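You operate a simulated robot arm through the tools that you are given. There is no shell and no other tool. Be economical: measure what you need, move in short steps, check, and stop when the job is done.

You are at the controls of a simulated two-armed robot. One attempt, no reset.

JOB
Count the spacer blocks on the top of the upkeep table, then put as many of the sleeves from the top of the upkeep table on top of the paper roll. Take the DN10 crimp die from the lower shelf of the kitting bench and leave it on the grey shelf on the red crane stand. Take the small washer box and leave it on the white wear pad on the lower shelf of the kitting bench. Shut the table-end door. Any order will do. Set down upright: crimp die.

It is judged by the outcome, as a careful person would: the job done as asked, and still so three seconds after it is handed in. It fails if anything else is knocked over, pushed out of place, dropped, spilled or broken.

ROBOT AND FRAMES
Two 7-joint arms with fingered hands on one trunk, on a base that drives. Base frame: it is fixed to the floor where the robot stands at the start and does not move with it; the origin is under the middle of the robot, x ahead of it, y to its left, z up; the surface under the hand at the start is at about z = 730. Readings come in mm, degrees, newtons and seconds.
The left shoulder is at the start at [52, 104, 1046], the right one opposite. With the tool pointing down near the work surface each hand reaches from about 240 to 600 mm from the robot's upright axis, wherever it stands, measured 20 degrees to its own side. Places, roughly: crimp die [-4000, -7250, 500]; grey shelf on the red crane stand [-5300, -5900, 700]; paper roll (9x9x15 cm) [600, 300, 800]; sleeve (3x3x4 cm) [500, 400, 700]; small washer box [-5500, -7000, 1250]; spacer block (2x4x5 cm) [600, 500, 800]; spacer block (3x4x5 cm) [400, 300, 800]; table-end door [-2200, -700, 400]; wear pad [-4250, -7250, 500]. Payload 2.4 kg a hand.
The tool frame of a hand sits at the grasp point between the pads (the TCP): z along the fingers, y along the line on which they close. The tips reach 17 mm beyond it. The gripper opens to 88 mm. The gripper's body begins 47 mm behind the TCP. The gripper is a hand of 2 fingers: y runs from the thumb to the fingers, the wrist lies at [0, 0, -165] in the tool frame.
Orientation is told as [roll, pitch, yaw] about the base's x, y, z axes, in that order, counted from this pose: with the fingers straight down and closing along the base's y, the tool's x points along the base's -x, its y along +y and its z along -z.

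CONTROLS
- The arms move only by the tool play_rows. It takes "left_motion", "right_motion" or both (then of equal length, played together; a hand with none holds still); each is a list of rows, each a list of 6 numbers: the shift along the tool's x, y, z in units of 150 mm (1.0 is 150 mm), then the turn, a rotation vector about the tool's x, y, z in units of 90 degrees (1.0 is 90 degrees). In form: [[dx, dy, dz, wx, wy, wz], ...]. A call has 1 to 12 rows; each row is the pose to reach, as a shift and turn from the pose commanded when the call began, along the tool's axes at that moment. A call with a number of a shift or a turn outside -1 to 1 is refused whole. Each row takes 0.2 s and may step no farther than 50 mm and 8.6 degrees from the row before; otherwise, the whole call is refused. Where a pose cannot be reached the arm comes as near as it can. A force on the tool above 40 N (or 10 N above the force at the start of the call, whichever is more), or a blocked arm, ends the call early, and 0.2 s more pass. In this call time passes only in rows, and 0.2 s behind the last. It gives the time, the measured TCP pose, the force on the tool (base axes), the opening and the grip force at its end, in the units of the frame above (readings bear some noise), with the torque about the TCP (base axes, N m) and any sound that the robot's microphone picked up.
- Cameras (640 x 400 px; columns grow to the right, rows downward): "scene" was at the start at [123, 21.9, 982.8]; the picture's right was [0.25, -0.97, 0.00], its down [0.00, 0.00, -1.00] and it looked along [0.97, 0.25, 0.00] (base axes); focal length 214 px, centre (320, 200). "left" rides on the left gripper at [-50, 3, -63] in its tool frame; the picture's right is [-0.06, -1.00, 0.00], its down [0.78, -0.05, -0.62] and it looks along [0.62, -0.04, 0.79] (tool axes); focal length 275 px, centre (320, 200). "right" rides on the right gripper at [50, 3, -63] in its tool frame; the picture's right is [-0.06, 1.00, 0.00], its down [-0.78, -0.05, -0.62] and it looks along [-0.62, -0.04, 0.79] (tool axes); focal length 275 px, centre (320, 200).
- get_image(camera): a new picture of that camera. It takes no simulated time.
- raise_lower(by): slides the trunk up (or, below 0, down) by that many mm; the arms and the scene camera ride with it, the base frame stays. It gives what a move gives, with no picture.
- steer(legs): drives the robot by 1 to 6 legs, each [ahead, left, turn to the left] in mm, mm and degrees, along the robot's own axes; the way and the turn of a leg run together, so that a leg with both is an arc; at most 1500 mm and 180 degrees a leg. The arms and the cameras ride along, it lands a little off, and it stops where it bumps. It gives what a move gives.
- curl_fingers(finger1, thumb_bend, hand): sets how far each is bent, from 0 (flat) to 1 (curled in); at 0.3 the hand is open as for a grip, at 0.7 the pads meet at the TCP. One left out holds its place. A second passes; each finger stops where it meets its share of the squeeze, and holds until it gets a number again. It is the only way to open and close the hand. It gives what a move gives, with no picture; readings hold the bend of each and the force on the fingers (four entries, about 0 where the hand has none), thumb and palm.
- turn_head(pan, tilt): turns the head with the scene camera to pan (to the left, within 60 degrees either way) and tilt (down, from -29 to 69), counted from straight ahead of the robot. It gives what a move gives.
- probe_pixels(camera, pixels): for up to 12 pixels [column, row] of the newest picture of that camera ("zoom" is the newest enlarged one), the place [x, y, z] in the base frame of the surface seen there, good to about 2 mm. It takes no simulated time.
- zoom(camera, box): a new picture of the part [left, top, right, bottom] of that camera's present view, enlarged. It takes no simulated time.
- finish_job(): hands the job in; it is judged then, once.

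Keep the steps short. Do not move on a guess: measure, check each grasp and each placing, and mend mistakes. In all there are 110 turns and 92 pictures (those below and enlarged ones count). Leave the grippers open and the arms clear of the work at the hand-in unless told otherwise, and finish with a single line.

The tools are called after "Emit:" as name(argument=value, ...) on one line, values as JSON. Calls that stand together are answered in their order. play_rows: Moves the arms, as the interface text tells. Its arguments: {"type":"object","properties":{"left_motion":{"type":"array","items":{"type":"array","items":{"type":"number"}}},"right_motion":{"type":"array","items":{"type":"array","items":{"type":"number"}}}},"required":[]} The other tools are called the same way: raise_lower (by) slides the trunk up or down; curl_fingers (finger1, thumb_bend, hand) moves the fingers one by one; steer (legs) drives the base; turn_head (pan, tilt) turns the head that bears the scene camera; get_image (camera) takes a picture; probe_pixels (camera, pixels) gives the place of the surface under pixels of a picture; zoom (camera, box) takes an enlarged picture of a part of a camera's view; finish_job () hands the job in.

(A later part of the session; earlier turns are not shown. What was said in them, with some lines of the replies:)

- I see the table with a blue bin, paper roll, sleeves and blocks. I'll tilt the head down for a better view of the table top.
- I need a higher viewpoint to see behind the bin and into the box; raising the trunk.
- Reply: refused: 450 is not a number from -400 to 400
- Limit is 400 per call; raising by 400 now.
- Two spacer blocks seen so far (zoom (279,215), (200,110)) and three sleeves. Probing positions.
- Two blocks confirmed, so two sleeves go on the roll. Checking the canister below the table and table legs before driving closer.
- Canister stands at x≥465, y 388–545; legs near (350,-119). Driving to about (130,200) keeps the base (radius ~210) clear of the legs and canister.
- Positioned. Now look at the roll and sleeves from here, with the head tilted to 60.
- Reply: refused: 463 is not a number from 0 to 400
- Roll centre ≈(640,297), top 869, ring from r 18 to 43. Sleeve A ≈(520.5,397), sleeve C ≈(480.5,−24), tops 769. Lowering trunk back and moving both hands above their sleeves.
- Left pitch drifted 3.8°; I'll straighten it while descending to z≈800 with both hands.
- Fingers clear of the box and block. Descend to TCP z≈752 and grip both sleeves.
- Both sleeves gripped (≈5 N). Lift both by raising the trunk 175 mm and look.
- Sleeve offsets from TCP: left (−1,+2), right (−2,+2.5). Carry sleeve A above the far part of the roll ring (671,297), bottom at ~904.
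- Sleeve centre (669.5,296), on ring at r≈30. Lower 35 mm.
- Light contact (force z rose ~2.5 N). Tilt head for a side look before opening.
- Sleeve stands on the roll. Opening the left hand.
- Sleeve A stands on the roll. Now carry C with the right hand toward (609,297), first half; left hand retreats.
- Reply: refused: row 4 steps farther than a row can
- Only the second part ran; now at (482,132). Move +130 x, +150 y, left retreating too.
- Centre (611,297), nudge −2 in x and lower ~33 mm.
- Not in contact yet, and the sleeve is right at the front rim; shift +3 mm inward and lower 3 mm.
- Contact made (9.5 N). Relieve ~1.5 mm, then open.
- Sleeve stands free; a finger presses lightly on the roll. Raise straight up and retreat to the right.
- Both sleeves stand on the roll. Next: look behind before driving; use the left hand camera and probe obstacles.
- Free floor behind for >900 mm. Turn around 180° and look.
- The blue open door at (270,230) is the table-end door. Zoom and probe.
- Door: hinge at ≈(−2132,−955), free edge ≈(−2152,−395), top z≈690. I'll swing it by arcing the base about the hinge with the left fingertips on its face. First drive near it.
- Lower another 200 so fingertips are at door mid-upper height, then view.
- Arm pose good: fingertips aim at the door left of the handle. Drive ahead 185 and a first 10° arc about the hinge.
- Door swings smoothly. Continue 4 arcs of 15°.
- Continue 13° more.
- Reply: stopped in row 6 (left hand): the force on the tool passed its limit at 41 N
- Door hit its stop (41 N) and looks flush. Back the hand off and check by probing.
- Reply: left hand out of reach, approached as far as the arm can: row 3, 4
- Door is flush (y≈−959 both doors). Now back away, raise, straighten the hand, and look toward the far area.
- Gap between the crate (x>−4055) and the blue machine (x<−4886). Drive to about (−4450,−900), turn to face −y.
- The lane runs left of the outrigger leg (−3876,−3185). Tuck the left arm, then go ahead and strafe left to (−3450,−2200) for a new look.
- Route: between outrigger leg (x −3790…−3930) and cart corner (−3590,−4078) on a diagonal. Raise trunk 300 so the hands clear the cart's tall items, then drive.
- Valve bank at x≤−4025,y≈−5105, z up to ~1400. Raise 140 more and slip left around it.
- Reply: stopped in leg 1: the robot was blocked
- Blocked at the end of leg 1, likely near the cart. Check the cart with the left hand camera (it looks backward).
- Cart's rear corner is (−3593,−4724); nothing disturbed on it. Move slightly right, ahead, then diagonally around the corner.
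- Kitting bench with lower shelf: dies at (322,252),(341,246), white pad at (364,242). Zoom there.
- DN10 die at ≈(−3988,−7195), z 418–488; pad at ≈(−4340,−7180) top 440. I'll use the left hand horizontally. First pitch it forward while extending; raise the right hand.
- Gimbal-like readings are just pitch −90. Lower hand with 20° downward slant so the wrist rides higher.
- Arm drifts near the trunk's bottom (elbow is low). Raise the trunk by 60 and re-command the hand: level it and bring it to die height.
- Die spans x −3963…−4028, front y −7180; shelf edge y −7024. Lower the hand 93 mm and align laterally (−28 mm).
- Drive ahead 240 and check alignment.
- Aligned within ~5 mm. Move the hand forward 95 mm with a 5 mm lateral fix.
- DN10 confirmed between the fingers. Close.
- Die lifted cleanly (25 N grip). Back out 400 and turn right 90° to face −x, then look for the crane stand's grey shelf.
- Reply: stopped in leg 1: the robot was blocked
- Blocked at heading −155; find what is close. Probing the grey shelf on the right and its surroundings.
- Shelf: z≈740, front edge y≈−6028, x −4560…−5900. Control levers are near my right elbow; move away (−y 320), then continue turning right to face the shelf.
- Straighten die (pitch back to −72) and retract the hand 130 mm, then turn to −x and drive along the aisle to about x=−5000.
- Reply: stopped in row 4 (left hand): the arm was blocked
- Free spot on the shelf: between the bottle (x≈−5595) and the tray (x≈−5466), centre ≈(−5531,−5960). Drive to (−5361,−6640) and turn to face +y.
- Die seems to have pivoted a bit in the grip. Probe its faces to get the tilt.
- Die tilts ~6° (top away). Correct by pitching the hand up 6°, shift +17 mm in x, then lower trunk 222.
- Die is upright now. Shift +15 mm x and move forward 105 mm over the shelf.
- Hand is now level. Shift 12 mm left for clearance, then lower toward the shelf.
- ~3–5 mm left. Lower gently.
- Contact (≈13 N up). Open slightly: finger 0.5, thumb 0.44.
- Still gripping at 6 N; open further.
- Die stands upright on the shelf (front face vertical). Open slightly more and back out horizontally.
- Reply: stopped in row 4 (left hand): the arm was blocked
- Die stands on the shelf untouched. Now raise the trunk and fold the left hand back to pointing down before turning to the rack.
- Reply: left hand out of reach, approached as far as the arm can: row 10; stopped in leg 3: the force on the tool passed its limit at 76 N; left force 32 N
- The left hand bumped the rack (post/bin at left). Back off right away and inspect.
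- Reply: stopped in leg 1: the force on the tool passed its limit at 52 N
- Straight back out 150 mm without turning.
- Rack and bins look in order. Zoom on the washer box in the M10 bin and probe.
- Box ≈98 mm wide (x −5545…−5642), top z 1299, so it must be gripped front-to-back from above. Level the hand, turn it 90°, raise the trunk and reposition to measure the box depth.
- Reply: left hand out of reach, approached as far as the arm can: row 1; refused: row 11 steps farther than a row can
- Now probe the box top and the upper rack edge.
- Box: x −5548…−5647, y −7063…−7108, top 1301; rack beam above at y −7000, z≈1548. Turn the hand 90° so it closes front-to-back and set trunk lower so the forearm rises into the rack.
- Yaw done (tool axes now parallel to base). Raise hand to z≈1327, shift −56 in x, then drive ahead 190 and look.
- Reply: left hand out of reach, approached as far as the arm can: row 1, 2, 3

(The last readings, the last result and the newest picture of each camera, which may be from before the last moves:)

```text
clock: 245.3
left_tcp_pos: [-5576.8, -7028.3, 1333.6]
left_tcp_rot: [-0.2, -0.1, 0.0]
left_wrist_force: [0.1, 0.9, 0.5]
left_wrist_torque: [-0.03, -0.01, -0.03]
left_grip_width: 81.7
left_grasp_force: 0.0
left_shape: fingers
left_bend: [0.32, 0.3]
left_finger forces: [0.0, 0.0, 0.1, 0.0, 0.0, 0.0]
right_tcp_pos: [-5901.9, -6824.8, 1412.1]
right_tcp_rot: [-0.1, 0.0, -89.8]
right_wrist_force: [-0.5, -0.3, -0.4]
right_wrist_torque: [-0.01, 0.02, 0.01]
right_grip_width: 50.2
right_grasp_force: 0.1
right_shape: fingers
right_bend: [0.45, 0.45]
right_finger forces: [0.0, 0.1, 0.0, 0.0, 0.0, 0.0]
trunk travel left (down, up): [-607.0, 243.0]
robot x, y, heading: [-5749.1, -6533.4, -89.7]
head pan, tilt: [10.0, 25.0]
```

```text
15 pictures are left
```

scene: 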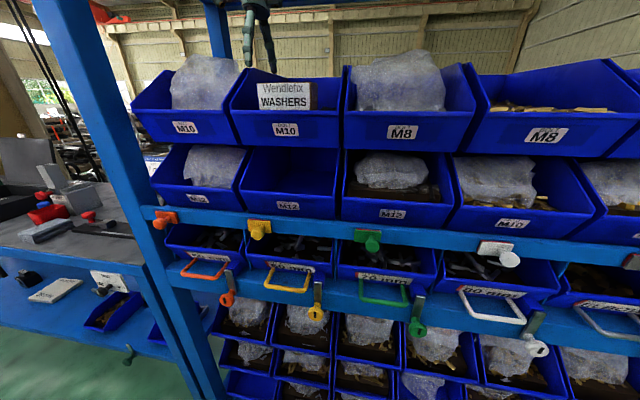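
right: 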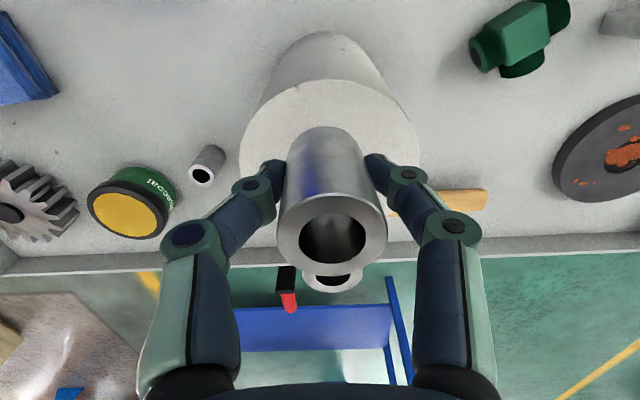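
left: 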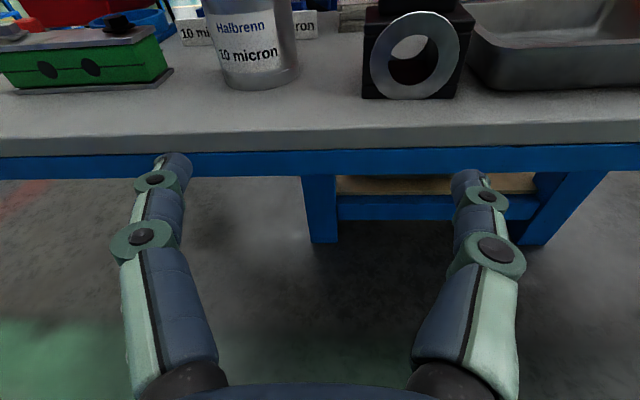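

Hand is above the bin front. Move −20 in x, −58 in y at z≈1333, then image with the left camera.

Emit:
play_rows(left_motion=[[0.07, -0.13, 0, 0, 0, 0], [0.137, -0.26, 0, 0, 0, 0], [0.137, -0.387, 0, 0, 0, 0]])

Emit:
get_image(camera="left")

```text
clock: 246.1
left_tcp_pos: [-5601.3, -7067.3, 1332.4]
left_tcp_rot: [-0.1, 0.0, 0.0]
left_wrist_force: [0.0, -0.1, -0.4]
left_wrist_torque: [-0.02, 0.01, 0.01]
left_grip_width: 81.4
left_grasp_force: 0.0
left_shape: fingers
left_bend: [0.32, 0.3]
left_finger forces: [0.0, 0.1, 0.1, 0.1, 0.0, 0.1]
left hand out of reach, approached as far as the arm can: row 3
right_tcp_pos: [-5902.9, -6824.2, 1411.2]
right_tcp_rot: [0.1, 0.0, -89.6]
right_wrist_force: [0.0, -0.1, 0.6]
right_wrist_torque: [0.01, 0.03, -0.03]
right_grip_width: 50.3
right_grasp_force: 0.1
right_shape: fingers
right_bend: [0.45, 0.45]
right_finger forces: [0.0, 0.1, 0.0, 0.1, 0.0, 0.1]
trunk travel left (down, up): [-607.0, 243.0]
robot x, y, heading: [-5748.5, -6533.6, -90.4]
head pan, tilt: [10.0, 25.0]
```

```text
14 pictures are left
```

left: 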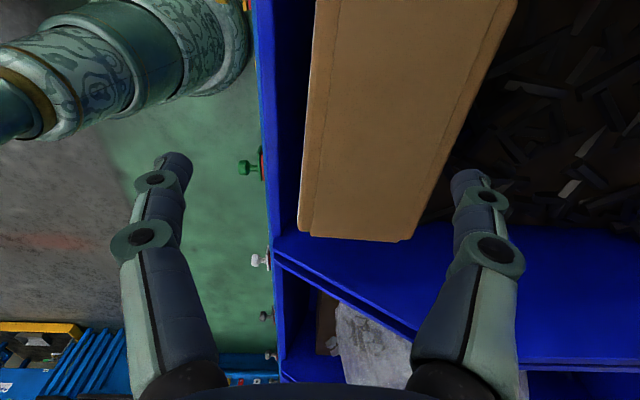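

Need 19 mm more toward −y; drive ahead 19 then lower to z≈1283.

Emit:
steer(legs=[[19, 0, 0]])

Emit:
play_rows(left_motion=[[0, 0, 0.05, 0, 0, 0], [0, 0, 0.1, 0, 0, 0], [0, 0, 0.15, 0, 0, 0]])

Emit:
get_image(camera="left")

```text
clock: 246.9
left_tcp_pos: [-5600.3, -7084.0, 1335.0]
left_tcp_rot: [-0.3, -0.1, 0.0]
left_wrist_force: [0.1, 8.1, -1.2]
left_wrist_torque: [-0.01, -0.03, -0.01]
left_grip_width: 70.7
left_grasp_force: 4.0
left_shape: fingers
left_bend: [0.32, 0.35]
left_finger forces: [0.0, 0.0, 0.0, 0.0, 8.7, 0.1]
right_tcp_pos: [-5901.9, -6840.1, 1412.1]
right_tcp_rot: [-0.1, 0.0, -89.6]
right_wrist_force: [1.0, -0.6, 0.0]
right_wrist_torque: [0.05, 0.01, 0.02]
right_grip_width: 50.3
right_grasp_force: 0.2
right_shape: fingers
right_bend: [0.45, 0.45]
right_finger forces: [0.0, 0.0, 0.0, 0.0, 0.1, 0.1]
trunk travel left (down, up): [-607.0, 243.0]
robot x, y, heading: [-5747.8, -6552.0, -89.8]
head pan, tilt: [10.0, 25.0]
```

```text
clock: 247.7
left_tcp_pos: [-5599.7, -7083.6, 1310.1]
left_tcp_rot: [-0.3, -0.1, -0.1]
left_wrist_force: [-0.4, 10.5, 6.3]
left_wrist_torque: [-0.22, 0.01, -0.01]
left_grip_width: 71.4
left_grasp_force: 6.3
left_shape: fingers
left_bend: [0.32, 0.35]
left_finger forces: [0.1, 0.0, 0.1, 0.1, 12.1, 0.1]
right_tcp_pos: [-5902.4, -6838.1, 1413.0]
right_tcp_rot: [-0.1, -0.2, -89.8]
right_wrist_force: [-0.7, 0.2, -0.1]
right_wrist_torque: [0.02, -0.03, 0.0]
right_grip_width: 50.3
right_grasp_force: 0.0
right_shape: fingers
right_bend: [0.45, 0.45]
right_finger forces: [0.1, 0.0, 0.0, 0.0, 0.0, 0.0]
trunk travel left (down, up): [-607.0, 243.0]
robot x, y, heading: [-5747.3, -6551.0, -90.3]
head pan, tilt: [10.0, 25.0]
```

```text
13 pictures are left
```

left: 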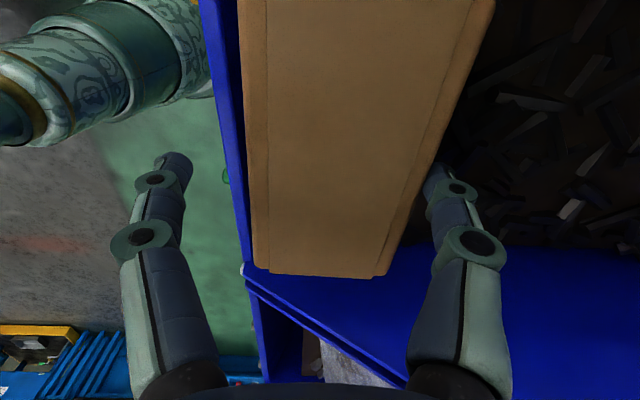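

Thumb (rear) feels 12 N from something. Probe surfaces behind the box and around the thumb.

Emit:
probe_pixels(camera="left", pixels=[[480, 130], [520, 150], [560, 200], [500, 210], [450, 60], [420, 150], [380, 200], [260, 200], [430, 195], [440, 165], [600, 60], [310, 260]])

```text
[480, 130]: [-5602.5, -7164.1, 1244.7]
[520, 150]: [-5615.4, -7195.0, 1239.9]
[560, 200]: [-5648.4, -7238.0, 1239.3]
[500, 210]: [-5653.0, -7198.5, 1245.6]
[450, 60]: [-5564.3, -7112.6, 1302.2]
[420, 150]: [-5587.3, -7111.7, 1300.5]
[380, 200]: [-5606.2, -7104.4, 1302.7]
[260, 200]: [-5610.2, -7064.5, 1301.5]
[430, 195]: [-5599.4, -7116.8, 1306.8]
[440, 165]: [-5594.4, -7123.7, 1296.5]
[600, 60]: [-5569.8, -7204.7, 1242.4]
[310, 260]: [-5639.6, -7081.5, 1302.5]
```

Nothing visible behind, and the thumb has ~5 mm to the box. Relieve the thumb (0.36) and descend 18 mm more.

Emit:
curl_fingers(hand="left", thumb_bend=0.36)

Emit:
play_rows(left_motion=[[0, 0, 0.04, 0, 0, 0], [0, 0, 0.08, 0, 0, 0], [0, 0, 0.12, 0, 0, 0]])

```text
clock: 248.7
left_tcp_pos: [-5601.1, -7085.0, 1310.4]
left_tcp_rot: [-0.2, 0.0, 0.0]
left_wrist_force: [0.3, 5.3, 1.1]
left_wrist_torque: [-0.03, 0.0, 0.0]
left_grip_width: 69.5
left_grasp_force: 3.6
left_shape: fingers
left_bend: [0.32, 0.39]
left_finger forces: [0.1, 0.0, 0.1, 0.0, 8.1, 0.1]
right_tcp_pos: [-5902.2, -6840.3, 1411.4]
right_tcp_rot: [-0.2, 0.0, -89.7]
right_wrist_force: [0.1, -0.4, -0.1]
right_wrist_torque: [0.0, -0.02, 0.01]
right_grip_width: 49.8
right_grasp_force: 0.1
right_shape: fingers
right_bend: [0.45, 0.45]
right_finger forces: [0.0, 0.0, 0.0, 0.0, 0.1, 0.0]
trunk travel left (down, up): [-607.0, 243.0]
robot x, y, heading: [-5750.2, -6556.9, -89.8]
head pan, tilt: [10.0, 25.0]
```

```text
clock: 249.5
left_tcp_pos: [-5599.5, -7083.4, 1292.1]
left_tcp_rot: [-0.2, -0.1, 0.0]
left_wrist_force: [0.5, 4.6, 4.6]
left_wrist_torque: [-0.14, -0.02, -0.07]
left_grip_width: 70.3
left_grasp_force: 3.5
left_shape: fingers
left_bend: [0.32, 0.39]
left_finger forces: [0.1, 0.0, 0.0, 0.1, 7.9, 0.1]
right_tcp_pos: [-5902.4, -6839.3, 1412.5]
right_tcp_rot: [-0.1, -0.2, -89.8]
right_wrist_force: [-0.8, -0.6, 0.6]
right_wrist_torque: [-0.02, -0.01, 0.0]
right_grip_width: 50.1
right_grasp_force: 0.0
right_shape: fingers
right_bend: [0.45, 0.45]
right_finger forces: [0.0, 0.0, 0.1, 0.0, 0.0, 0.0]
trunk travel left (down, up): [-607.0, 243.0]
robot x, y, heading: [-5746.8, -6556.1, -90.2]
head pan, tilt: [10.0, 25.0]
```

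Descend 5 mm more and close.

Emit:
play_rows(left_motion=[[0, 0, 0.035, 0, 0, 0]])

Emit:
curl_fingers(hand="left", finger1=0.8, thumb_bend=0.8)

Emit:
get_image(camera="left")

```text
clock: 249.9
left_tcp_pos: [-5598.8, -7085.0, 1288.5]
left_tcp_rot: [-0.2, 0.0, -0.1]
left_wrist_force: [-0.1, 4.2, 3.7]
left_wrist_torque: [-0.11, -0.02, 0.0]
left_grip_width: 69.2
left_grasp_force: 4.4
left_shape: fingers
left_bend: [0.32, 0.39]
left_finger forces: [0.1, 0.0, 0.1, 0.0, 8.6, 0.1]
right_tcp_pos: [-5901.8, -6839.2, 1412.1]
right_tcp_rot: [-0.1, -0.1, -89.8]
right_wrist_force: [-1.1, 0.3, -1.0]
right_wrist_torque: [0.04, -0.01, -0.02]
right_grip_width: 50.2
right_grasp_force: 0.0
right_shape: fingers
right_bend: [0.45, 0.45]
right_finger forces: [0.0, 0.0, 0.1, 0.1, 0.0, 0.0]
trunk travel left (down, up): [-607.0, 243.0]
robot x, y, heading: [-5750.0, -6551.9, -90.1]
head pan, tilt: [10.0, 25.0]
```

```text
clock: 250.9
left_tcp_pos: [-5598.5, -7087.3, 1285.7]
left_tcp_rot: [0.0, -0.1, -0.1]
left_wrist_force: [-0.3, 0.4, -0.6]
left_wrist_torque: [-0.02, 0.02, 0.0]
left_grip_width: 48.9
left_grasp_force: 15.3
left_shape: fingers
left_bend: [0.57, 0.54]
left_finger forces: [15.2, 0.0, 0.0, 0.0, 15.5, 0.0]
right_tcp_pos: [-5902.1, -6841.2, 1411.9]
right_tcp_rot: [-0.1, 0.0, -89.7]
right_wrist_force: [0.0, -0.1, -0.2]
right_wrist_torque: [-0.01, -0.04, 0.01]
right_grip_width: 50.2
right_grasp_force: 0.1
right_shape: fingers
right_bend: [0.45, 0.45]
right_finger forces: [0.0, 0.0, 0.0, 0.0, 0.0, 0.0]
trunk travel left (down, up): [-607.0, 243.0]
robot x, y, heading: [-5749.5, -6551.8, -89.8]
head pan, tilt: [10.0, 25.0]
```

```text
12 pictures are left
```

left: 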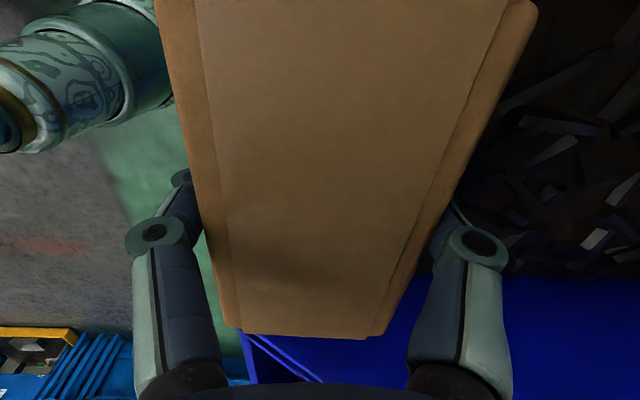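

Gripped (15 N, 49 mm). Lift 30 mm and check.

Emit:
raise_lower(by=30)

Emit:
steer(legs=[[-230, 0, 0]])

Emit:
get_image(camera="scene")

```text
clock: 251.6
left_tcp_pos: [-5601.1, -7086.7, 1316.5]
left_tcp_rot: [-0.1, -0.1, -0.1]
left_wrist_force: [0.1, 0.0, -3.0]
left_wrist_torque: [0.03, -0.03, 0.03]
left_grip_width: 49.0
left_grasp_force: 15.3
left_shape: fingers
left_bend: [0.57, 0.54]
left_finger forces: [15.1, 0.0, 0.0, 0.0, 15.0, 0.1]
right_tcp_pos: [-5902.4, -6842.9, 1442.4]
right_tcp_rot: [-0.1, 0.0, -89.7]
right_wrist_force: [-0.3, 0.3, 0.5]
right_wrist_torque: [-0.02, 0.01, 0.03]
right_grip_width: 50.4
right_grasp_force: 0.1
right_shape: fingers
right_bend: [0.45, 0.45]
right_finger forces: [0.1, 0.1, 0.1, 0.1, 0.1, 0.0]
trunk travel left (down, up): [-637.0, 213.0]
robot x, y, heading: [-5753.3, -6556.4, -90.1]
head pan, tilt: [10.0, 25.0]
```

```text
clock: 253.4
left_tcp_pos: [-5597.5, -6853.8, 1318.1]
left_tcp_rot: [-0.1, -0.2, 0.2]
left_wrist_force: [0.3, 0.2, -3.3]
left_wrist_torque: [0.01, 0.01, 0.01]
left_grip_width: 48.5
left_grasp_force: 15.1
left_shape: fingers
left_bend: [0.57, 0.54]
left_finger forces: [15.2, 0.0, 0.0, 0.0, 15.1, 0.0]
right_tcp_pos: [-5900.8, -6610.7, 1442.0]
right_tcp_rot: [-0.1, -0.1, -89.5]
right_wrist_force: [0.0, 0.6, -0.7]
right_wrist_torque: [-0.01, 0.04, 0.0]
right_grip_width: 50.4
right_grasp_force: 0.0
right_shape: fingers
right_bend: [0.45, 0.45]
right_finger forces: [0.0, 0.0, 0.1, 0.0, 0.0, 0.0]
trunk travel left (down, up): [-637.0, 213.0]
robot x, y, heading: [-5747.2, -6323.4, -89.7]
head pan, tilt: [10.0, 25.0]
```

```text
11 pictures are left
```

scene: 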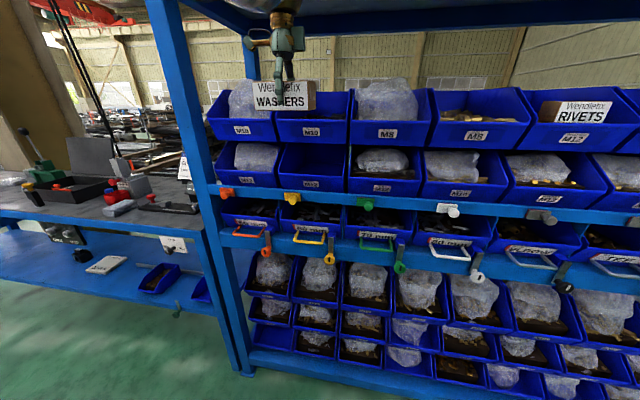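

Box out cleanly. Strafe left along the aisle to x≈−4490, then lower the trunk.

Emit:
steer(legs=[[0, 1257, 0]])

Emit:
raise_lower(by=-350)

Emit:
raise_lower(by=-200)

```text
clock: 259.8
left_tcp_pos: [-4322.8, -6839.3, 1316.6]
left_tcp_rot: [-0.1, 0.0, 1.1]
left_wrist_force: [0.6, -0.7, -2.5]
left_wrist_torque: [0.02, -0.03, 0.02]
left_grip_width: 48.6
left_grasp_force: 15.0
left_shape: fingers
left_bend: [0.57, 0.54]
left_finger forces: [15.2, 0.1, 0.1, 0.0, 15.2, 0.1]
right_tcp_pos: [-4627.9, -6600.1, 1441.4]
right_tcp_rot: [-0.1, 0.0, -88.6]
right_wrist_force: [0.3, -0.3, 0.3]
right_wrist_torque: [-0.01, 0.03, -0.01]
right_grip_width: 50.2
right_grasp_force: 0.1
right_shape: fingers
right_bend: [0.45, 0.45]
right_finger forces: [0.0, 0.0, 0.0, 0.0, 0.1, 0.1]
trunk travel left (down, up): [-637.0, 213.0]
robot x, y, heading: [-4483.8, -6310.5, -88.8]
head pan, tilt: [10.0, 25.0]
```

```text
clock: 263.2
left_tcp_pos: [-4321.8, -6838.4, 967.9]
left_tcp_rot: [-0.2, -0.1, 1.2]
left_wrist_force: [-0.7, -0.6, -2.0]
left_wrist_torque: [0.0, 0.02, -0.02]
left_grip_width: 48.7
left_grasp_force: 14.6
left_shape: fingers
left_bend: [0.57, 0.54]
left_finger forces: [15.2, 0.0, 0.0, 0.1, 15.1, 0.0]
right_tcp_pos: [-4629.3, -6601.4, 1093.1]
right_tcp_rot: [-0.1, -0.1, -88.5]
right_wrist_force: [0.1, -0.3, 0.0]
right_wrist_torque: [0.0, 0.0, -0.02]
right_grip_width: 50.3
right_grasp_force: 0.1
right_shape: fingers
right_bend: [0.45, 0.45]
right_finger forces: [0.1, 0.0, 0.1, 0.0, 0.0, 0.0]
trunk travel left (down, up): [-287.0, 563.0]
robot x, y, heading: [-4480.1, -6313.1, -88.7]
head pan, tilt: [10.0, 25.0]
```

```text
clock: 265.3
left_tcp_pos: [-4321.7, -6857.9, 691.3]
left_tcp_rot: [8.9, -0.1, 1.2]
left_wrist_force: [-0.4, -0.1, -4.0]
left_wrist_torque: [-0.05, -0.02, 0.03]
left_grip_width: 48.5
left_grasp_force: 15.0
left_shape: fingers
left_bend: [0.57, 0.54]
left_finger forces: [15.0, 0.0, 0.0, 0.0, 15.3, 0.1]
right_tcp_pos: [-4629.2, -6600.9, 892.6]
right_tcp_rot: [-0.1, 0.0, -88.4]
right_wrist_force: [0.2, 0.0, 0.5]
right_wrist_torque: [0.03, 0.03, 0.01]
right_grip_width: 50.3
right_grasp_force: 0.1
right_shape: fingers
right_bend: [0.45, 0.45]
right_finger forces: [0.0, 0.1, 0.1, 0.0, 0.0, 0.0]
trunk travel left (down, up): [-87.0, 763.0]
robot x, y, heading: [-4482.6, -6314.4, -88.9]
head pan, tilt: [10.0, 25.0]
```

Arm sagged a bit with 9° tilt. Straighten and lower 140 mm.

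Emit:
play_rows(left_motion=[[0, -0.035, 0.2, 0.05, 0, 0], [0, -0.07, 0.45, 0.099, 0, 0], [0, -0.11, 0.7, 0.099, 0, 0], [0, -0.145, 0.92, 0.099, 0, 0]])

Emit:
turn_head(pan=10, tilt=35)

Emit:
get_image(camera="scene")

```text
clock: 266.3
left_tcp_pos: [-4321.2, -6855.6, 551.4]
left_tcp_rot: [-0.1, -0.2, 1.1]
left_wrist_force: [-0.4, -0.1, -3.1]
left_wrist_torque: [0.03, 0.0, 0.02]
left_grip_width: 48.5
left_grasp_force: 14.7
left_shape: fingers
left_bend: [0.57, 0.54]
left_finger forces: [15.1, 0.0, 0.1, 0.1, 15.1, 0.0]
right_tcp_pos: [-4628.4, -6600.2, 891.2]
right_tcp_rot: [-0.1, 0.0, -88.4]
right_wrist_force: [-0.1, 0.5, 0.4]
right_wrist_torque: [-0.01, -0.01, 0.02]
right_grip_width: 49.9
right_grasp_force: 0.1
right_shape: fingers
right_bend: [0.45, 0.45]
right_finger forces: [0.1, 0.1, 0.0, 0.0, 0.1, 0.0]
trunk travel left (down, up): [-87.0, 763.0]
robot x, y, heading: [-4482.5, -6311.0, -89.0]
head pan, tilt: [10.0, 25.0]
```

```text
clock: 267.1
left_tcp_pos: [-4321.3, -6856.7, 551.4]
left_tcp_rot: [-0.1, -0.1, 1.2]
left_wrist_force: [0.5, 0.4, -2.0]
left_wrist_torque: [-0.01, 0.02, -0.03]
left_grip_width: 48.5
left_grasp_force: 15.1
left_shape: fingers
left_bend: [0.57, 0.54]
left_finger forces: [15.1, 0.1, 0.0, 0.1, 15.0, 0.0]
right_tcp_pos: [-4628.8, -6600.0, 892.1]
right_tcp_rot: [0.0, 0.0, -88.6]
right_wrist_force: [-0.6, -0.6, 0.6]
right_wrist_torque: [-0.01, 0.02, -0.01]
right_grip_width: 50.5
right_grasp_force: 0.2
right_shape: fingers
right_bend: [0.45, 0.45]
right_finger forces: [0.0, 0.0, 0.1, 0.1, 0.0, 0.1]
trunk travel left (down, up): [-87.0, 763.0]
robot x, y, heading: [-4483.2, -6312.0, -88.9]
head pan, tilt: [10.0, 35.0]
```

```text
10 pictures are left
```

scene: 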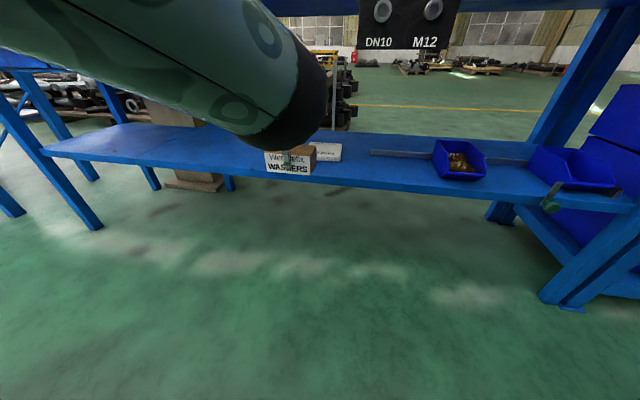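

Emit:
probe_pixels(camera="scene", pixels=[[310, 50], [240, 20], [290, 145], [325, 145], [340, 158], [400, 47], [345, 143], [320, 160], [500, 8], [330, 12], [315, 120]])

```text
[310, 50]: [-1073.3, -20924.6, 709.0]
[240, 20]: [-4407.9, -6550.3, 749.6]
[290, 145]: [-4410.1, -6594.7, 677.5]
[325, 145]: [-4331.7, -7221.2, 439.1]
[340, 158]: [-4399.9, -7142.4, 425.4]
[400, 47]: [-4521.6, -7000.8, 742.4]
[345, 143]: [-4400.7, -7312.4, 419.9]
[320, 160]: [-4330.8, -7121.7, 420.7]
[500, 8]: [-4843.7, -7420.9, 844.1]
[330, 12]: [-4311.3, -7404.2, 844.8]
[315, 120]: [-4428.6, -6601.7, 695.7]
```

Clearances are fine (apron bottom >820, gauge block x<−4450). Pad centre ≈(−4336,−7176), top 440. Lower hand to z≈495, then drive ahead.

Emit:
play_rows(left_motion=[[0.05, 0, 0.12, 0, 0, 0], [0.1, 0, 0.25, 0, 0, 0], [0.147, 0, 0.373, 0, 0, 0]])

Emit:
steer(legs=[[240, 0, 0]])

Emit:
get_image(camera="scene")

```text
clock: 267.9
left_tcp_pos: [-4343.0, -6856.2, 496.2]
left_tcp_rot: [0.1, -0.2, 1.1]
left_wrist_force: [-0.3, 0.6, -3.1]
left_wrist_torque: [-0.03, -0.01, -0.04]
left_grip_width: 48.9
left_grasp_force: 14.8
left_shape: fingers
left_bend: [0.57, 0.54]
left_finger forces: [15.0, 0.1, 0.0, 0.0, 14.9, 0.0]
right_tcp_pos: [-4627.8, -6599.9, 892.3]
right_tcp_rot: [-0.2, 0.0, -88.5]
right_wrist_force: [-0.6, -0.7, 0.5]
right_wrist_torque: [0.02, 0.0, 0.02]
right_grip_width: 50.0
right_grasp_force: 0.0
right_shape: fingers
right_bend: [0.45, 0.45]
right_finger forces: [0.0, 0.0, 0.0, 0.0, 0.0, 0.1]
trunk travel left (down, up): [-87.0, 763.0]
robot x, y, heading: [-4482.5, -6308.6, -88.9]
head pan, tilt: [10.0, 35.0]
```

```text
clock: 269.7
left_tcp_pos: [-4336.7, -7100.4, 496.9]
left_tcp_rot: [0.0, -0.1, 1.4]
left_wrist_force: [-0.8, 1.0, -3.2]
left_wrist_torque: [0.04, -0.01, -0.04]
left_grip_width: 48.9
left_grasp_force: 15.3
left_shape: fingers
left_bend: [0.57, 0.54]
left_finger forces: [15.1, 0.0, 0.1, 0.1, 15.0, 0.0]
right_tcp_pos: [-4622.9, -6845.1, 892.8]
right_tcp_rot: [-0.2, 0.0, -88.3]
right_wrist_force: [0.9, -0.1, 0.6]
right_wrist_torque: [-0.01, -0.05, 0.01]
right_grip_width: 50.3
right_grasp_force: 0.0
right_shape: fingers
right_bend: [0.45, 0.45]
right_finger forces: [0.0, 0.1, 0.0, 0.0, 0.0, 0.1]
trunk travel left (down, up): [-87.0, 763.0]
robot x, y, heading: [-4477.0, -6556.1, -89.0]
head pan, tilt: [10.0, 35.0]
```

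```text
9 pictures are left
```

scene: 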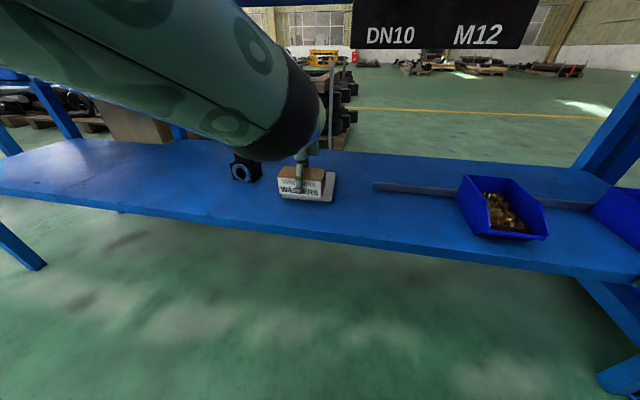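

Drive the last 70 mm, then check from the left camera.

Emit:
steer(legs=[[70, 0, 0]])

Emit:
get_image(camera="left")

```text
clock: 270.7
left_tcp_pos: [-4336.5, -7171.4, 496.8]
left_tcp_rot: [-0.1, 0.0, 1.3]
left_wrist_force: [-0.5, 0.7, -2.0]
left_wrist_torque: [-0.01, 0.03, 0.0]
left_grip_width: 48.7
left_grasp_force: 15.0
left_shape: fingers
left_bend: [0.57, 0.54]
left_finger forces: [15.0, 0.0, 0.0, 0.0, 15.0, 0.0]
right_tcp_pos: [-4621.5, -6917.8, 891.8]
right_tcp_rot: [-0.2, 0.0, -88.4]
right_wrist_force: [0.3, 0.0, 0.5]
right_wrist_torque: [0.01, 0.0, -0.01]
right_grip_width: 50.4
right_grasp_force: 0.1
right_shape: fingers
right_bend: [0.45, 0.45]
right_finger forces: [0.0, 0.0, 0.1, 0.0, 0.0, 0.0]
trunk travel left (down, up): [-87.0, 763.0]
robot x, y, heading: [-4480.6, -6625.2, -88.8]
head pan, tilt: [10.0, 35.0]
```

```text
8 pictures are left
```

left: 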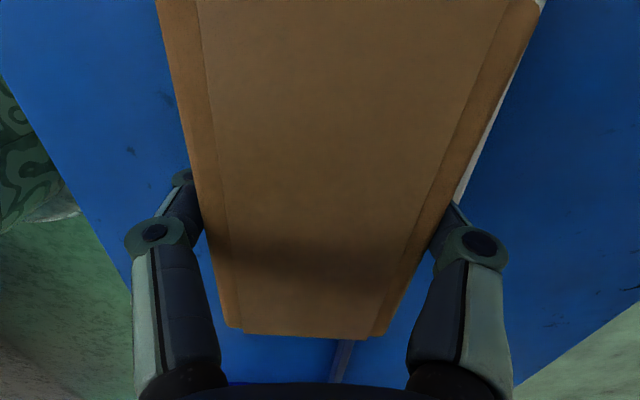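

Box is over the pad. Lower ~24 mm to contact.

Emit:
play_rows(left_motion=[[0, 0, 0.07, 0, 0, 0], [0, 0, 0.12, 0, 0, 0], [0, 0, 0.14, 0, 0, 0], [0, 0, 0.153, 0, 0, 0]])

Emit:
zoom(camera="scene", box=[220, 130, 380, 230])

```text
clock: 271.7
left_tcp_pos: [-4336.2, -7170.7, 473.7]
left_tcp_rot: [0.0, -0.2, 1.3]
left_wrist_force: [-1.2, -0.1, -2.7]
left_wrist_torque: [0.02, -0.05, -0.02]
left_grip_width: 48.4
left_grasp_force: 14.7
left_shape: fingers
left_bend: [0.57, 0.54]
left_finger forces: [14.9, 0.0, 0.0, 0.0, 15.0, 0.0]
right_tcp_pos: [-4621.8, -6918.1, 891.6]
right_tcp_rot: [-0.1, 0.0, -88.3]
right_wrist_force: [-0.1, -0.7, -0.2]
right_wrist_torque: [-0.02, -0.01, -0.02]
right_grip_width: 50.3
right_grasp_force: 0.0
right_shape: fingers
right_bend: [0.45, 0.45]
right_finger forces: [0.0, 0.0, 0.0, 0.1, 0.1, 0.1]
trunk travel left (down, up): [-87.0, 763.0]
robot x, y, heading: [-4477.3, -6622.8, -89.0]
head pan, tilt: [10.0, 35.0]
```

```text
4.00 times, centred on (300, 180) of scene
```

zoom: 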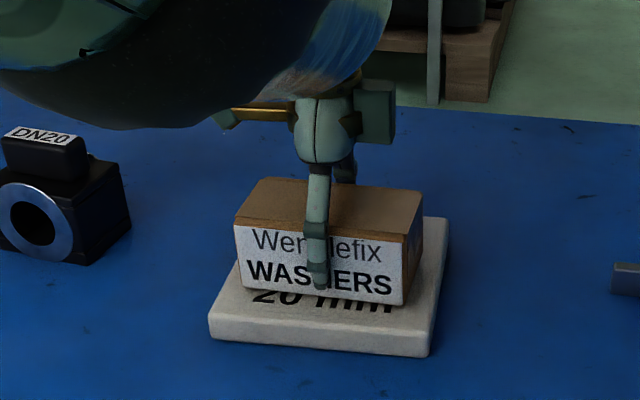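

Nearly touching; lower a few mm more.

Emit:
play_rows(left_motion=[[0, 0, 0.01, 0, 0, 0], [0, 0, 0.02, 0, 0, 0], [0, 0, 0.028, 0, 0, 0]])

```text
clock: 272.5
left_tcp_pos: [-4338.0, -7172.4, 469.8]
left_tcp_rot: [-0.1, -0.2, 1.2]
left_wrist_force: [-0.7, -0.2, -0.4]
left_wrist_torque: [0.08, -0.04, 0.05]
left_grip_width: 48.8
left_grasp_force: 15.6
left_shape: fingers
left_bend: [0.58, 0.54]
left_finger forces: [15.1, 0.1, 0.0, 0.1, 15.6, 0.1]
right_tcp_pos: [-4622.1, -6916.2, 893.2]
right_tcp_rot: [-0.1, 0.0, -88.3]
right_wrist_force: [-0.9, -0.1, 0.3]
right_wrist_torque: [-0.01, 0.01, -0.02]
right_grip_width: 50.1
right_grasp_force: 0.1
right_shape: fingers
right_bend: [0.45, 0.45]
right_finger forces: [0.0, 0.0, 0.0, 0.0, 0.0, 0.0]
trunk travel left (down, up): [-87.0, 763.0]
robot x, y, heading: [-4474.3, -6626.2, -88.8]
head pan, tilt: [10.0, 35.0]
```

Just touching. One more mm, then open stepwise.

Emit:
play_rows(left_motion=[[0, 0, 0.009, 0, 0, 0]])

Emit:
curl_fingers(hand="left", finger1=0.45, thumb_bend=0.42)

Emit:
curl_fingers(hand="left", finger1=0.34, thumb_bend=0.34)

```text
clock: 272.9
left_tcp_pos: [-4337.1, -7172.8, 469.3]
left_tcp_rot: [-0.1, 0.0, 1.1]
left_wrist_force: [-2.7, 0.4, 3.9]
left_wrist_torque: [0.04, 0.03, -0.03]
left_grip_width: 49.0
left_grasp_force: 15.1
left_shape: fingers
left_bend: [0.59, 0.54]
left_finger forces: [15.2, 0.0, 0.1, 0.0, 14.4, 0.1]
right_tcp_pos: [-4622.1, -6916.1, 892.9]
right_tcp_rot: [0.0, -0.1, -88.3]
right_wrist_force: [-0.5, -0.3, -0.4]
right_wrist_torque: [0.03, -0.02, 0.01]
right_grip_width: 50.1
right_grasp_force: 0.0
right_shape: fingers
right_bend: [0.45, 0.45]
right_finger forces: [0.1, 0.0, 0.0, 0.0, 0.1, 0.0]
trunk travel left (down, up): [-87.0, 763.0]
robot x, y, heading: [-4479.1, -6626.9, -88.7]
head pan, tilt: [10.0, 35.0]
```

```text
clock: 273.9
left_tcp_pos: [-4337.3, -7172.2, 468.2]
left_tcp_rot: [0.1, 0.0, 1.3]
left_wrist_force: [0.0, 0.3, 0.1]
left_wrist_torque: [0.04, 0.01, -0.02]
left_grip_width: 55.1
left_grasp_force: 0.4
left_shape: fingers
left_bend: [0.44, 0.42]
left_finger forces: [0.4, 0.0, 0.1, 0.0, 0.2, 0.0]
right_tcp_pos: [-4621.9, -6917.4, 891.3]
right_tcp_rot: [-0.1, 0.0, -88.4]
right_wrist_force: [-0.1, -0.3, -0.7]
right_wrist_torque: [-0.01, 0.01, 0.02]
right_grip_width: 50.4
right_grasp_force: 0.0
right_shape: fingers
right_bend: [0.45, 0.45]
right_finger forces: [0.0, 0.0, 0.0, 0.0, 0.1, 0.0]
trunk travel left (down, up): [-87.0, 763.0]
robot x, y, heading: [-4475.6, -6625.2, -89.0]
head pan, tilt: [10.0, 35.0]
```

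```text
clock: 274.9
left_tcp_pos: [-4336.9, -7171.5, 468.8]
left_tcp_rot: [-0.1, 0.0, 1.2]
left_wrist_force: [0.6, 0.8, 0.3]
left_wrist_torque: [0.02, 0.03, -0.01]
left_grip_width: 74.8
left_grasp_force: 0.0
left_shape: fingers
left_bend: [0.34, 0.34]
left_finger forces: [0.0, 0.0, 0.1, 0.0, 0.0, 0.0]
right_tcp_pos: [-4621.9, -6916.6, 891.6]
right_tcp_rot: [-0.1, -0.1, -88.4]
right_wrist_force: [-0.4, 0.4, -1.0]
right_wrist_torque: [-0.01, 0.02, -0.01]
right_grip_width: 50.2
right_grasp_force: 0.1
right_shape: fingers
right_bend: [0.45, 0.45]
right_finger forces: [0.0, 0.1, 0.0, 0.0, 0.0, 0.0]
trunk travel left (down, up): [-87.0, 763.0]
robot x, y, heading: [-4477.1, -6623.3, -88.9]
head pan, tilt: [10.0, 35.0]
```

Released. Raise 62 mm, then back out and verify.

Emit:
play_rows(left_motion=[[0, 0, -0.1, 0, 0, 0], [0, 0, -0.2, 0, 0, 0], [0, 0, -0.3, 0, 0, 0], [0, 0, -0.41, 0, 0, 0]])

Emit:
steer(legs=[[-350, 0, 0]])

Emit:
get_image(camera="scene")

```text
clock: 275.9
left_tcp_pos: [-4337.0, -7170.1, 529.4]
left_tcp_rot: [0.0, -0.1, 1.2]
left_wrist_force: [0.0, -0.4, -1.0]
left_wrist_torque: [0.03, 0.04, -0.03]
left_grip_width: 74.7
left_grasp_force: 0.0
left_shape: fingers
left_bend: [0.34, 0.34]
left_finger forces: [0.0, 0.1, 0.0, 0.0, 0.0, 0.1]
right_tcp_pos: [-4622.4, -6915.9, 891.7]
right_tcp_rot: [0.0, 0.0, -88.4]
right_wrist_force: [0.4, -0.5, 0.4]
right_wrist_torque: [0.02, -0.01, 0.01]
right_grip_width: 50.2
right_grasp_force: 0.1
right_shape: fingers
right_bend: [0.45, 0.45]
right_finger forces: [0.0, 0.1, 0.0, 0.0, 0.0, 0.0]
trunk travel left (down, up): [-87.0, 763.0]
robot x, y, heading: [-4477.7, -6624.7, -88.7]
head pan, tilt: [10.0, 35.0]
```

```text
clock: 278.2
left_tcp_pos: [-4344.2, -6812.3, 529.8]
left_tcp_rot: [0.0, -0.1, 1.3]
left_wrist_force: [0.1, 0.3, -1.0]
left_wrist_torque: [-0.02, -0.03, 0.03]
left_grip_width: 74.6
left_grasp_force: 0.0
left_shape: fingers
left_bend: [0.34, 0.34]
left_finger forces: [0.0, 0.0, 0.1, 0.0, 0.0, 0.0]
right_tcp_pos: [-4630.0, -6560.4, 892.2]
right_tcp_rot: [0.0, 0.0, -88.3]
right_wrist_force: [-0.4, -0.1, -0.1]
right_wrist_torque: [-0.05, 0.01, 0.0]
right_grip_width: 50.4
right_grasp_force: 0.1
right_shape: fingers
right_bend: [0.45, 0.45]
right_finger forces: [0.0, 0.1, 0.0, 0.0, 0.0, 0.0]
trunk travel left (down, up): [-87.0, 763.0]
robot x, y, heading: [-4482.7, -6272.3, -88.8]
head pan, tilt: [10.0, 35.0]
```

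```text
6 pictures are left
```

scene: 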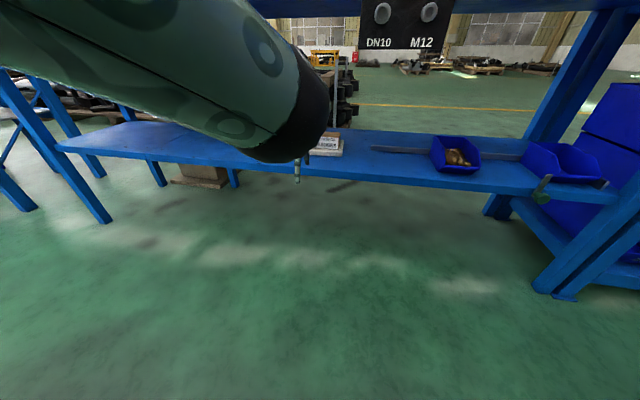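

Arm partly hides the pad; strafe left a little and zoom to confirm the box on the pad.

Emit:
steer(legs=[[0, 250, 0]])

Emit:
turn_head(pan=-15, tilt=30)

Emit:
zoom(camera="scene", box=[200, 110, 360, 210])

```text
clock: 280.0
left_tcp_pos: [-4104.7, -6807.5, 529.3]
left_tcp_rot: [0.0, -0.1, 1.0]
left_wrist_force: [-0.8, 0.3, -0.4]
left_wrist_torque: [-0.01, 0.02, 0.03]
left_grip_width: 75.0
left_grasp_force: 0.1
left_shape: fingers
left_bend: [0.34, 0.34]
left_finger forces: [0.0, 0.0, 0.0, 0.1, 0.0, 0.0]
right_tcp_pos: [-4389.4, -6552.1, 891.5]
right_tcp_rot: [-0.2, 0.0, -88.6]
right_wrist_force: [-0.2, -0.5, 0.0]
right_wrist_torque: [-0.01, -0.03, 0.01]
right_grip_width: 50.1
right_grasp_force: 0.1
right_shape: fingers
right_bend: [0.45, 0.45]
right_finger forces: [0.0, 0.1, 0.0, 0.0, 0.0, 0.1]
trunk travel left (down, up): [-87.0, 763.0]
robot x, y, heading: [-4242.9, -6264.5, -88.9]
head pan, tilt: [10.0, 35.0]
```

```text
clock: 280.9
left_tcp_pos: [-4105.8, -6808.7, 529.2]
left_tcp_rot: [0.0, -0.2, 1.0]
left_wrist_force: [-0.5, 0.5, 1.2]
left_wrist_torque: [-0.02, 0.02, -0.02]
left_grip_width: 74.9
left_grasp_force: 0.0
left_shape: fingers
left_bend: [0.34, 0.34]
left_finger forces: [0.0, 0.1, 0.0, 0.0, 0.1, 0.0]
right_tcp_pos: [-4390.3, -6552.6, 891.4]
right_tcp_rot: [-0.1, 0.0, -88.6]
right_wrist_force: [-1.1, 0.5, -0.1]
right_wrist_torque: [0.0, -0.01, 0.0]
right_grip_width: 50.1
right_grasp_force: 0.0
right_shape: fingers
right_bend: [0.45, 0.45]
right_finger forces: [0.0, 0.0, 0.0, 0.0, 0.0, 0.1]
trunk travel left (down, up): [-87.0, 763.0]
robot x, y, heading: [-4241.9, -6263.9, -89.3]
head pan, tilt: [-15.0, 30.0]
```

```text
4.00 times, centred on (280, 160) of scene
```

zoom: 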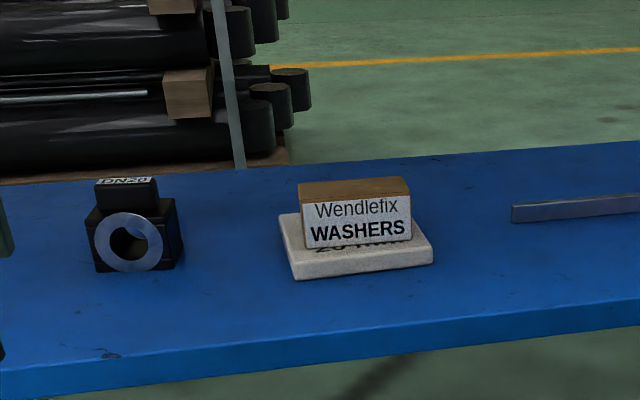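

The box sits upright on the pad; the door is shut, the die stands on the crane shelf, and two sleeves are on the roll. Open both grippers fully and hand in.

Emit:
curl_fingers(hand="left", finger1=0.3, thumb_bend=0.3)

Emit:
curl_fingers(hand="right", finger1=0.3, thumb_bend=0.3)

Emit:
finish_job()

```text
clock: 281.9
left_tcp_pos: [-4105.3, -6808.7, 528.9]
left_tcp_rot: [0.0, -0.1, 1.0]
left_wrist_force: [-0.6, -0.2, 0.7]
left_wrist_torque: [0.01, -0.04, -0.02]
left_grip_width: 83.7
left_grasp_force: 0.1
left_shape: fingers
left_bend: [0.3, 0.3]
left_finger forces: [0.0, 0.1, 0.0, 0.0, 0.1, 0.0]
right_tcp_pos: [-4388.8, -6553.2, 892.3]
right_tcp_rot: [-0.2, -0.1, -88.6]
right_wrist_force: [0.0, -0.3, -0.3]
right_wrist_torque: [-0.02, 0.01, -0.02]
right_grip_width: 50.1
right_grasp_force: 0.0
right_shape: fingers
right_bend: [0.45, 0.45]
right_finger forces: [0.0, 0.0, 0.0, 0.0, 0.0, 0.1]
trunk travel left (down, up): [-87.0, 763.0]
robot x, y, heading: [-4245.2, -6258.3, -88.9]
head pan, tilt: [-15.0, 30.0]
```

```text
clock: 282.9
left_tcp_pos: [-4106.4, -6808.7, 529.2]
left_tcp_rot: [0.1, -0.1, 0.9]
left_wrist_force: [-0.2, -0.1, -0.1]
left_wrist_torque: [0.0, -0.03, -0.02]
left_grip_width: 83.5
left_grasp_force: 0.0
left_shape: fingers
left_bend: [0.3, 0.3]
left_finger forces: [0.0, 0.1, 0.0, 0.0, 0.0, 0.1]
right_tcp_pos: [-4389.3, -6554.5, 892.4]
right_tcp_rot: [0.0, 0.0, -88.7]
right_wrist_force: [0.3, 0.2, -0.4]
right_wrist_torque: [0.01, -0.02, 0.01]
right_grip_width: 83.4
right_grasp_force: 0.0
right_shape: fingers
right_bend: [0.3, 0.3]
right_finger forces: [0.0, 0.0, 0.0, 0.0, 0.0, 0.0]
trunk travel left (down, up): [-87.0, 763.0]
robot x, y, heading: [-4240.6, -6263.4, -88.9]
head pan, tilt: [-15.0, 30.0]
```

```text
The job is handed in.
```

Job handed in: 2 spacer blocks counted and 2 sleeves stood on the paper roll, the DN10 die upright on the grey crane-stand shelf, the washer box on the wear pad and the table-end door shut; on the way the base stopped against a grey cart, the robot was blocked once while turning beside the crane stand, and the left hand bumped the parts rack (peak 76 N), with nothing seen out of place on the cart or rack afterwards.
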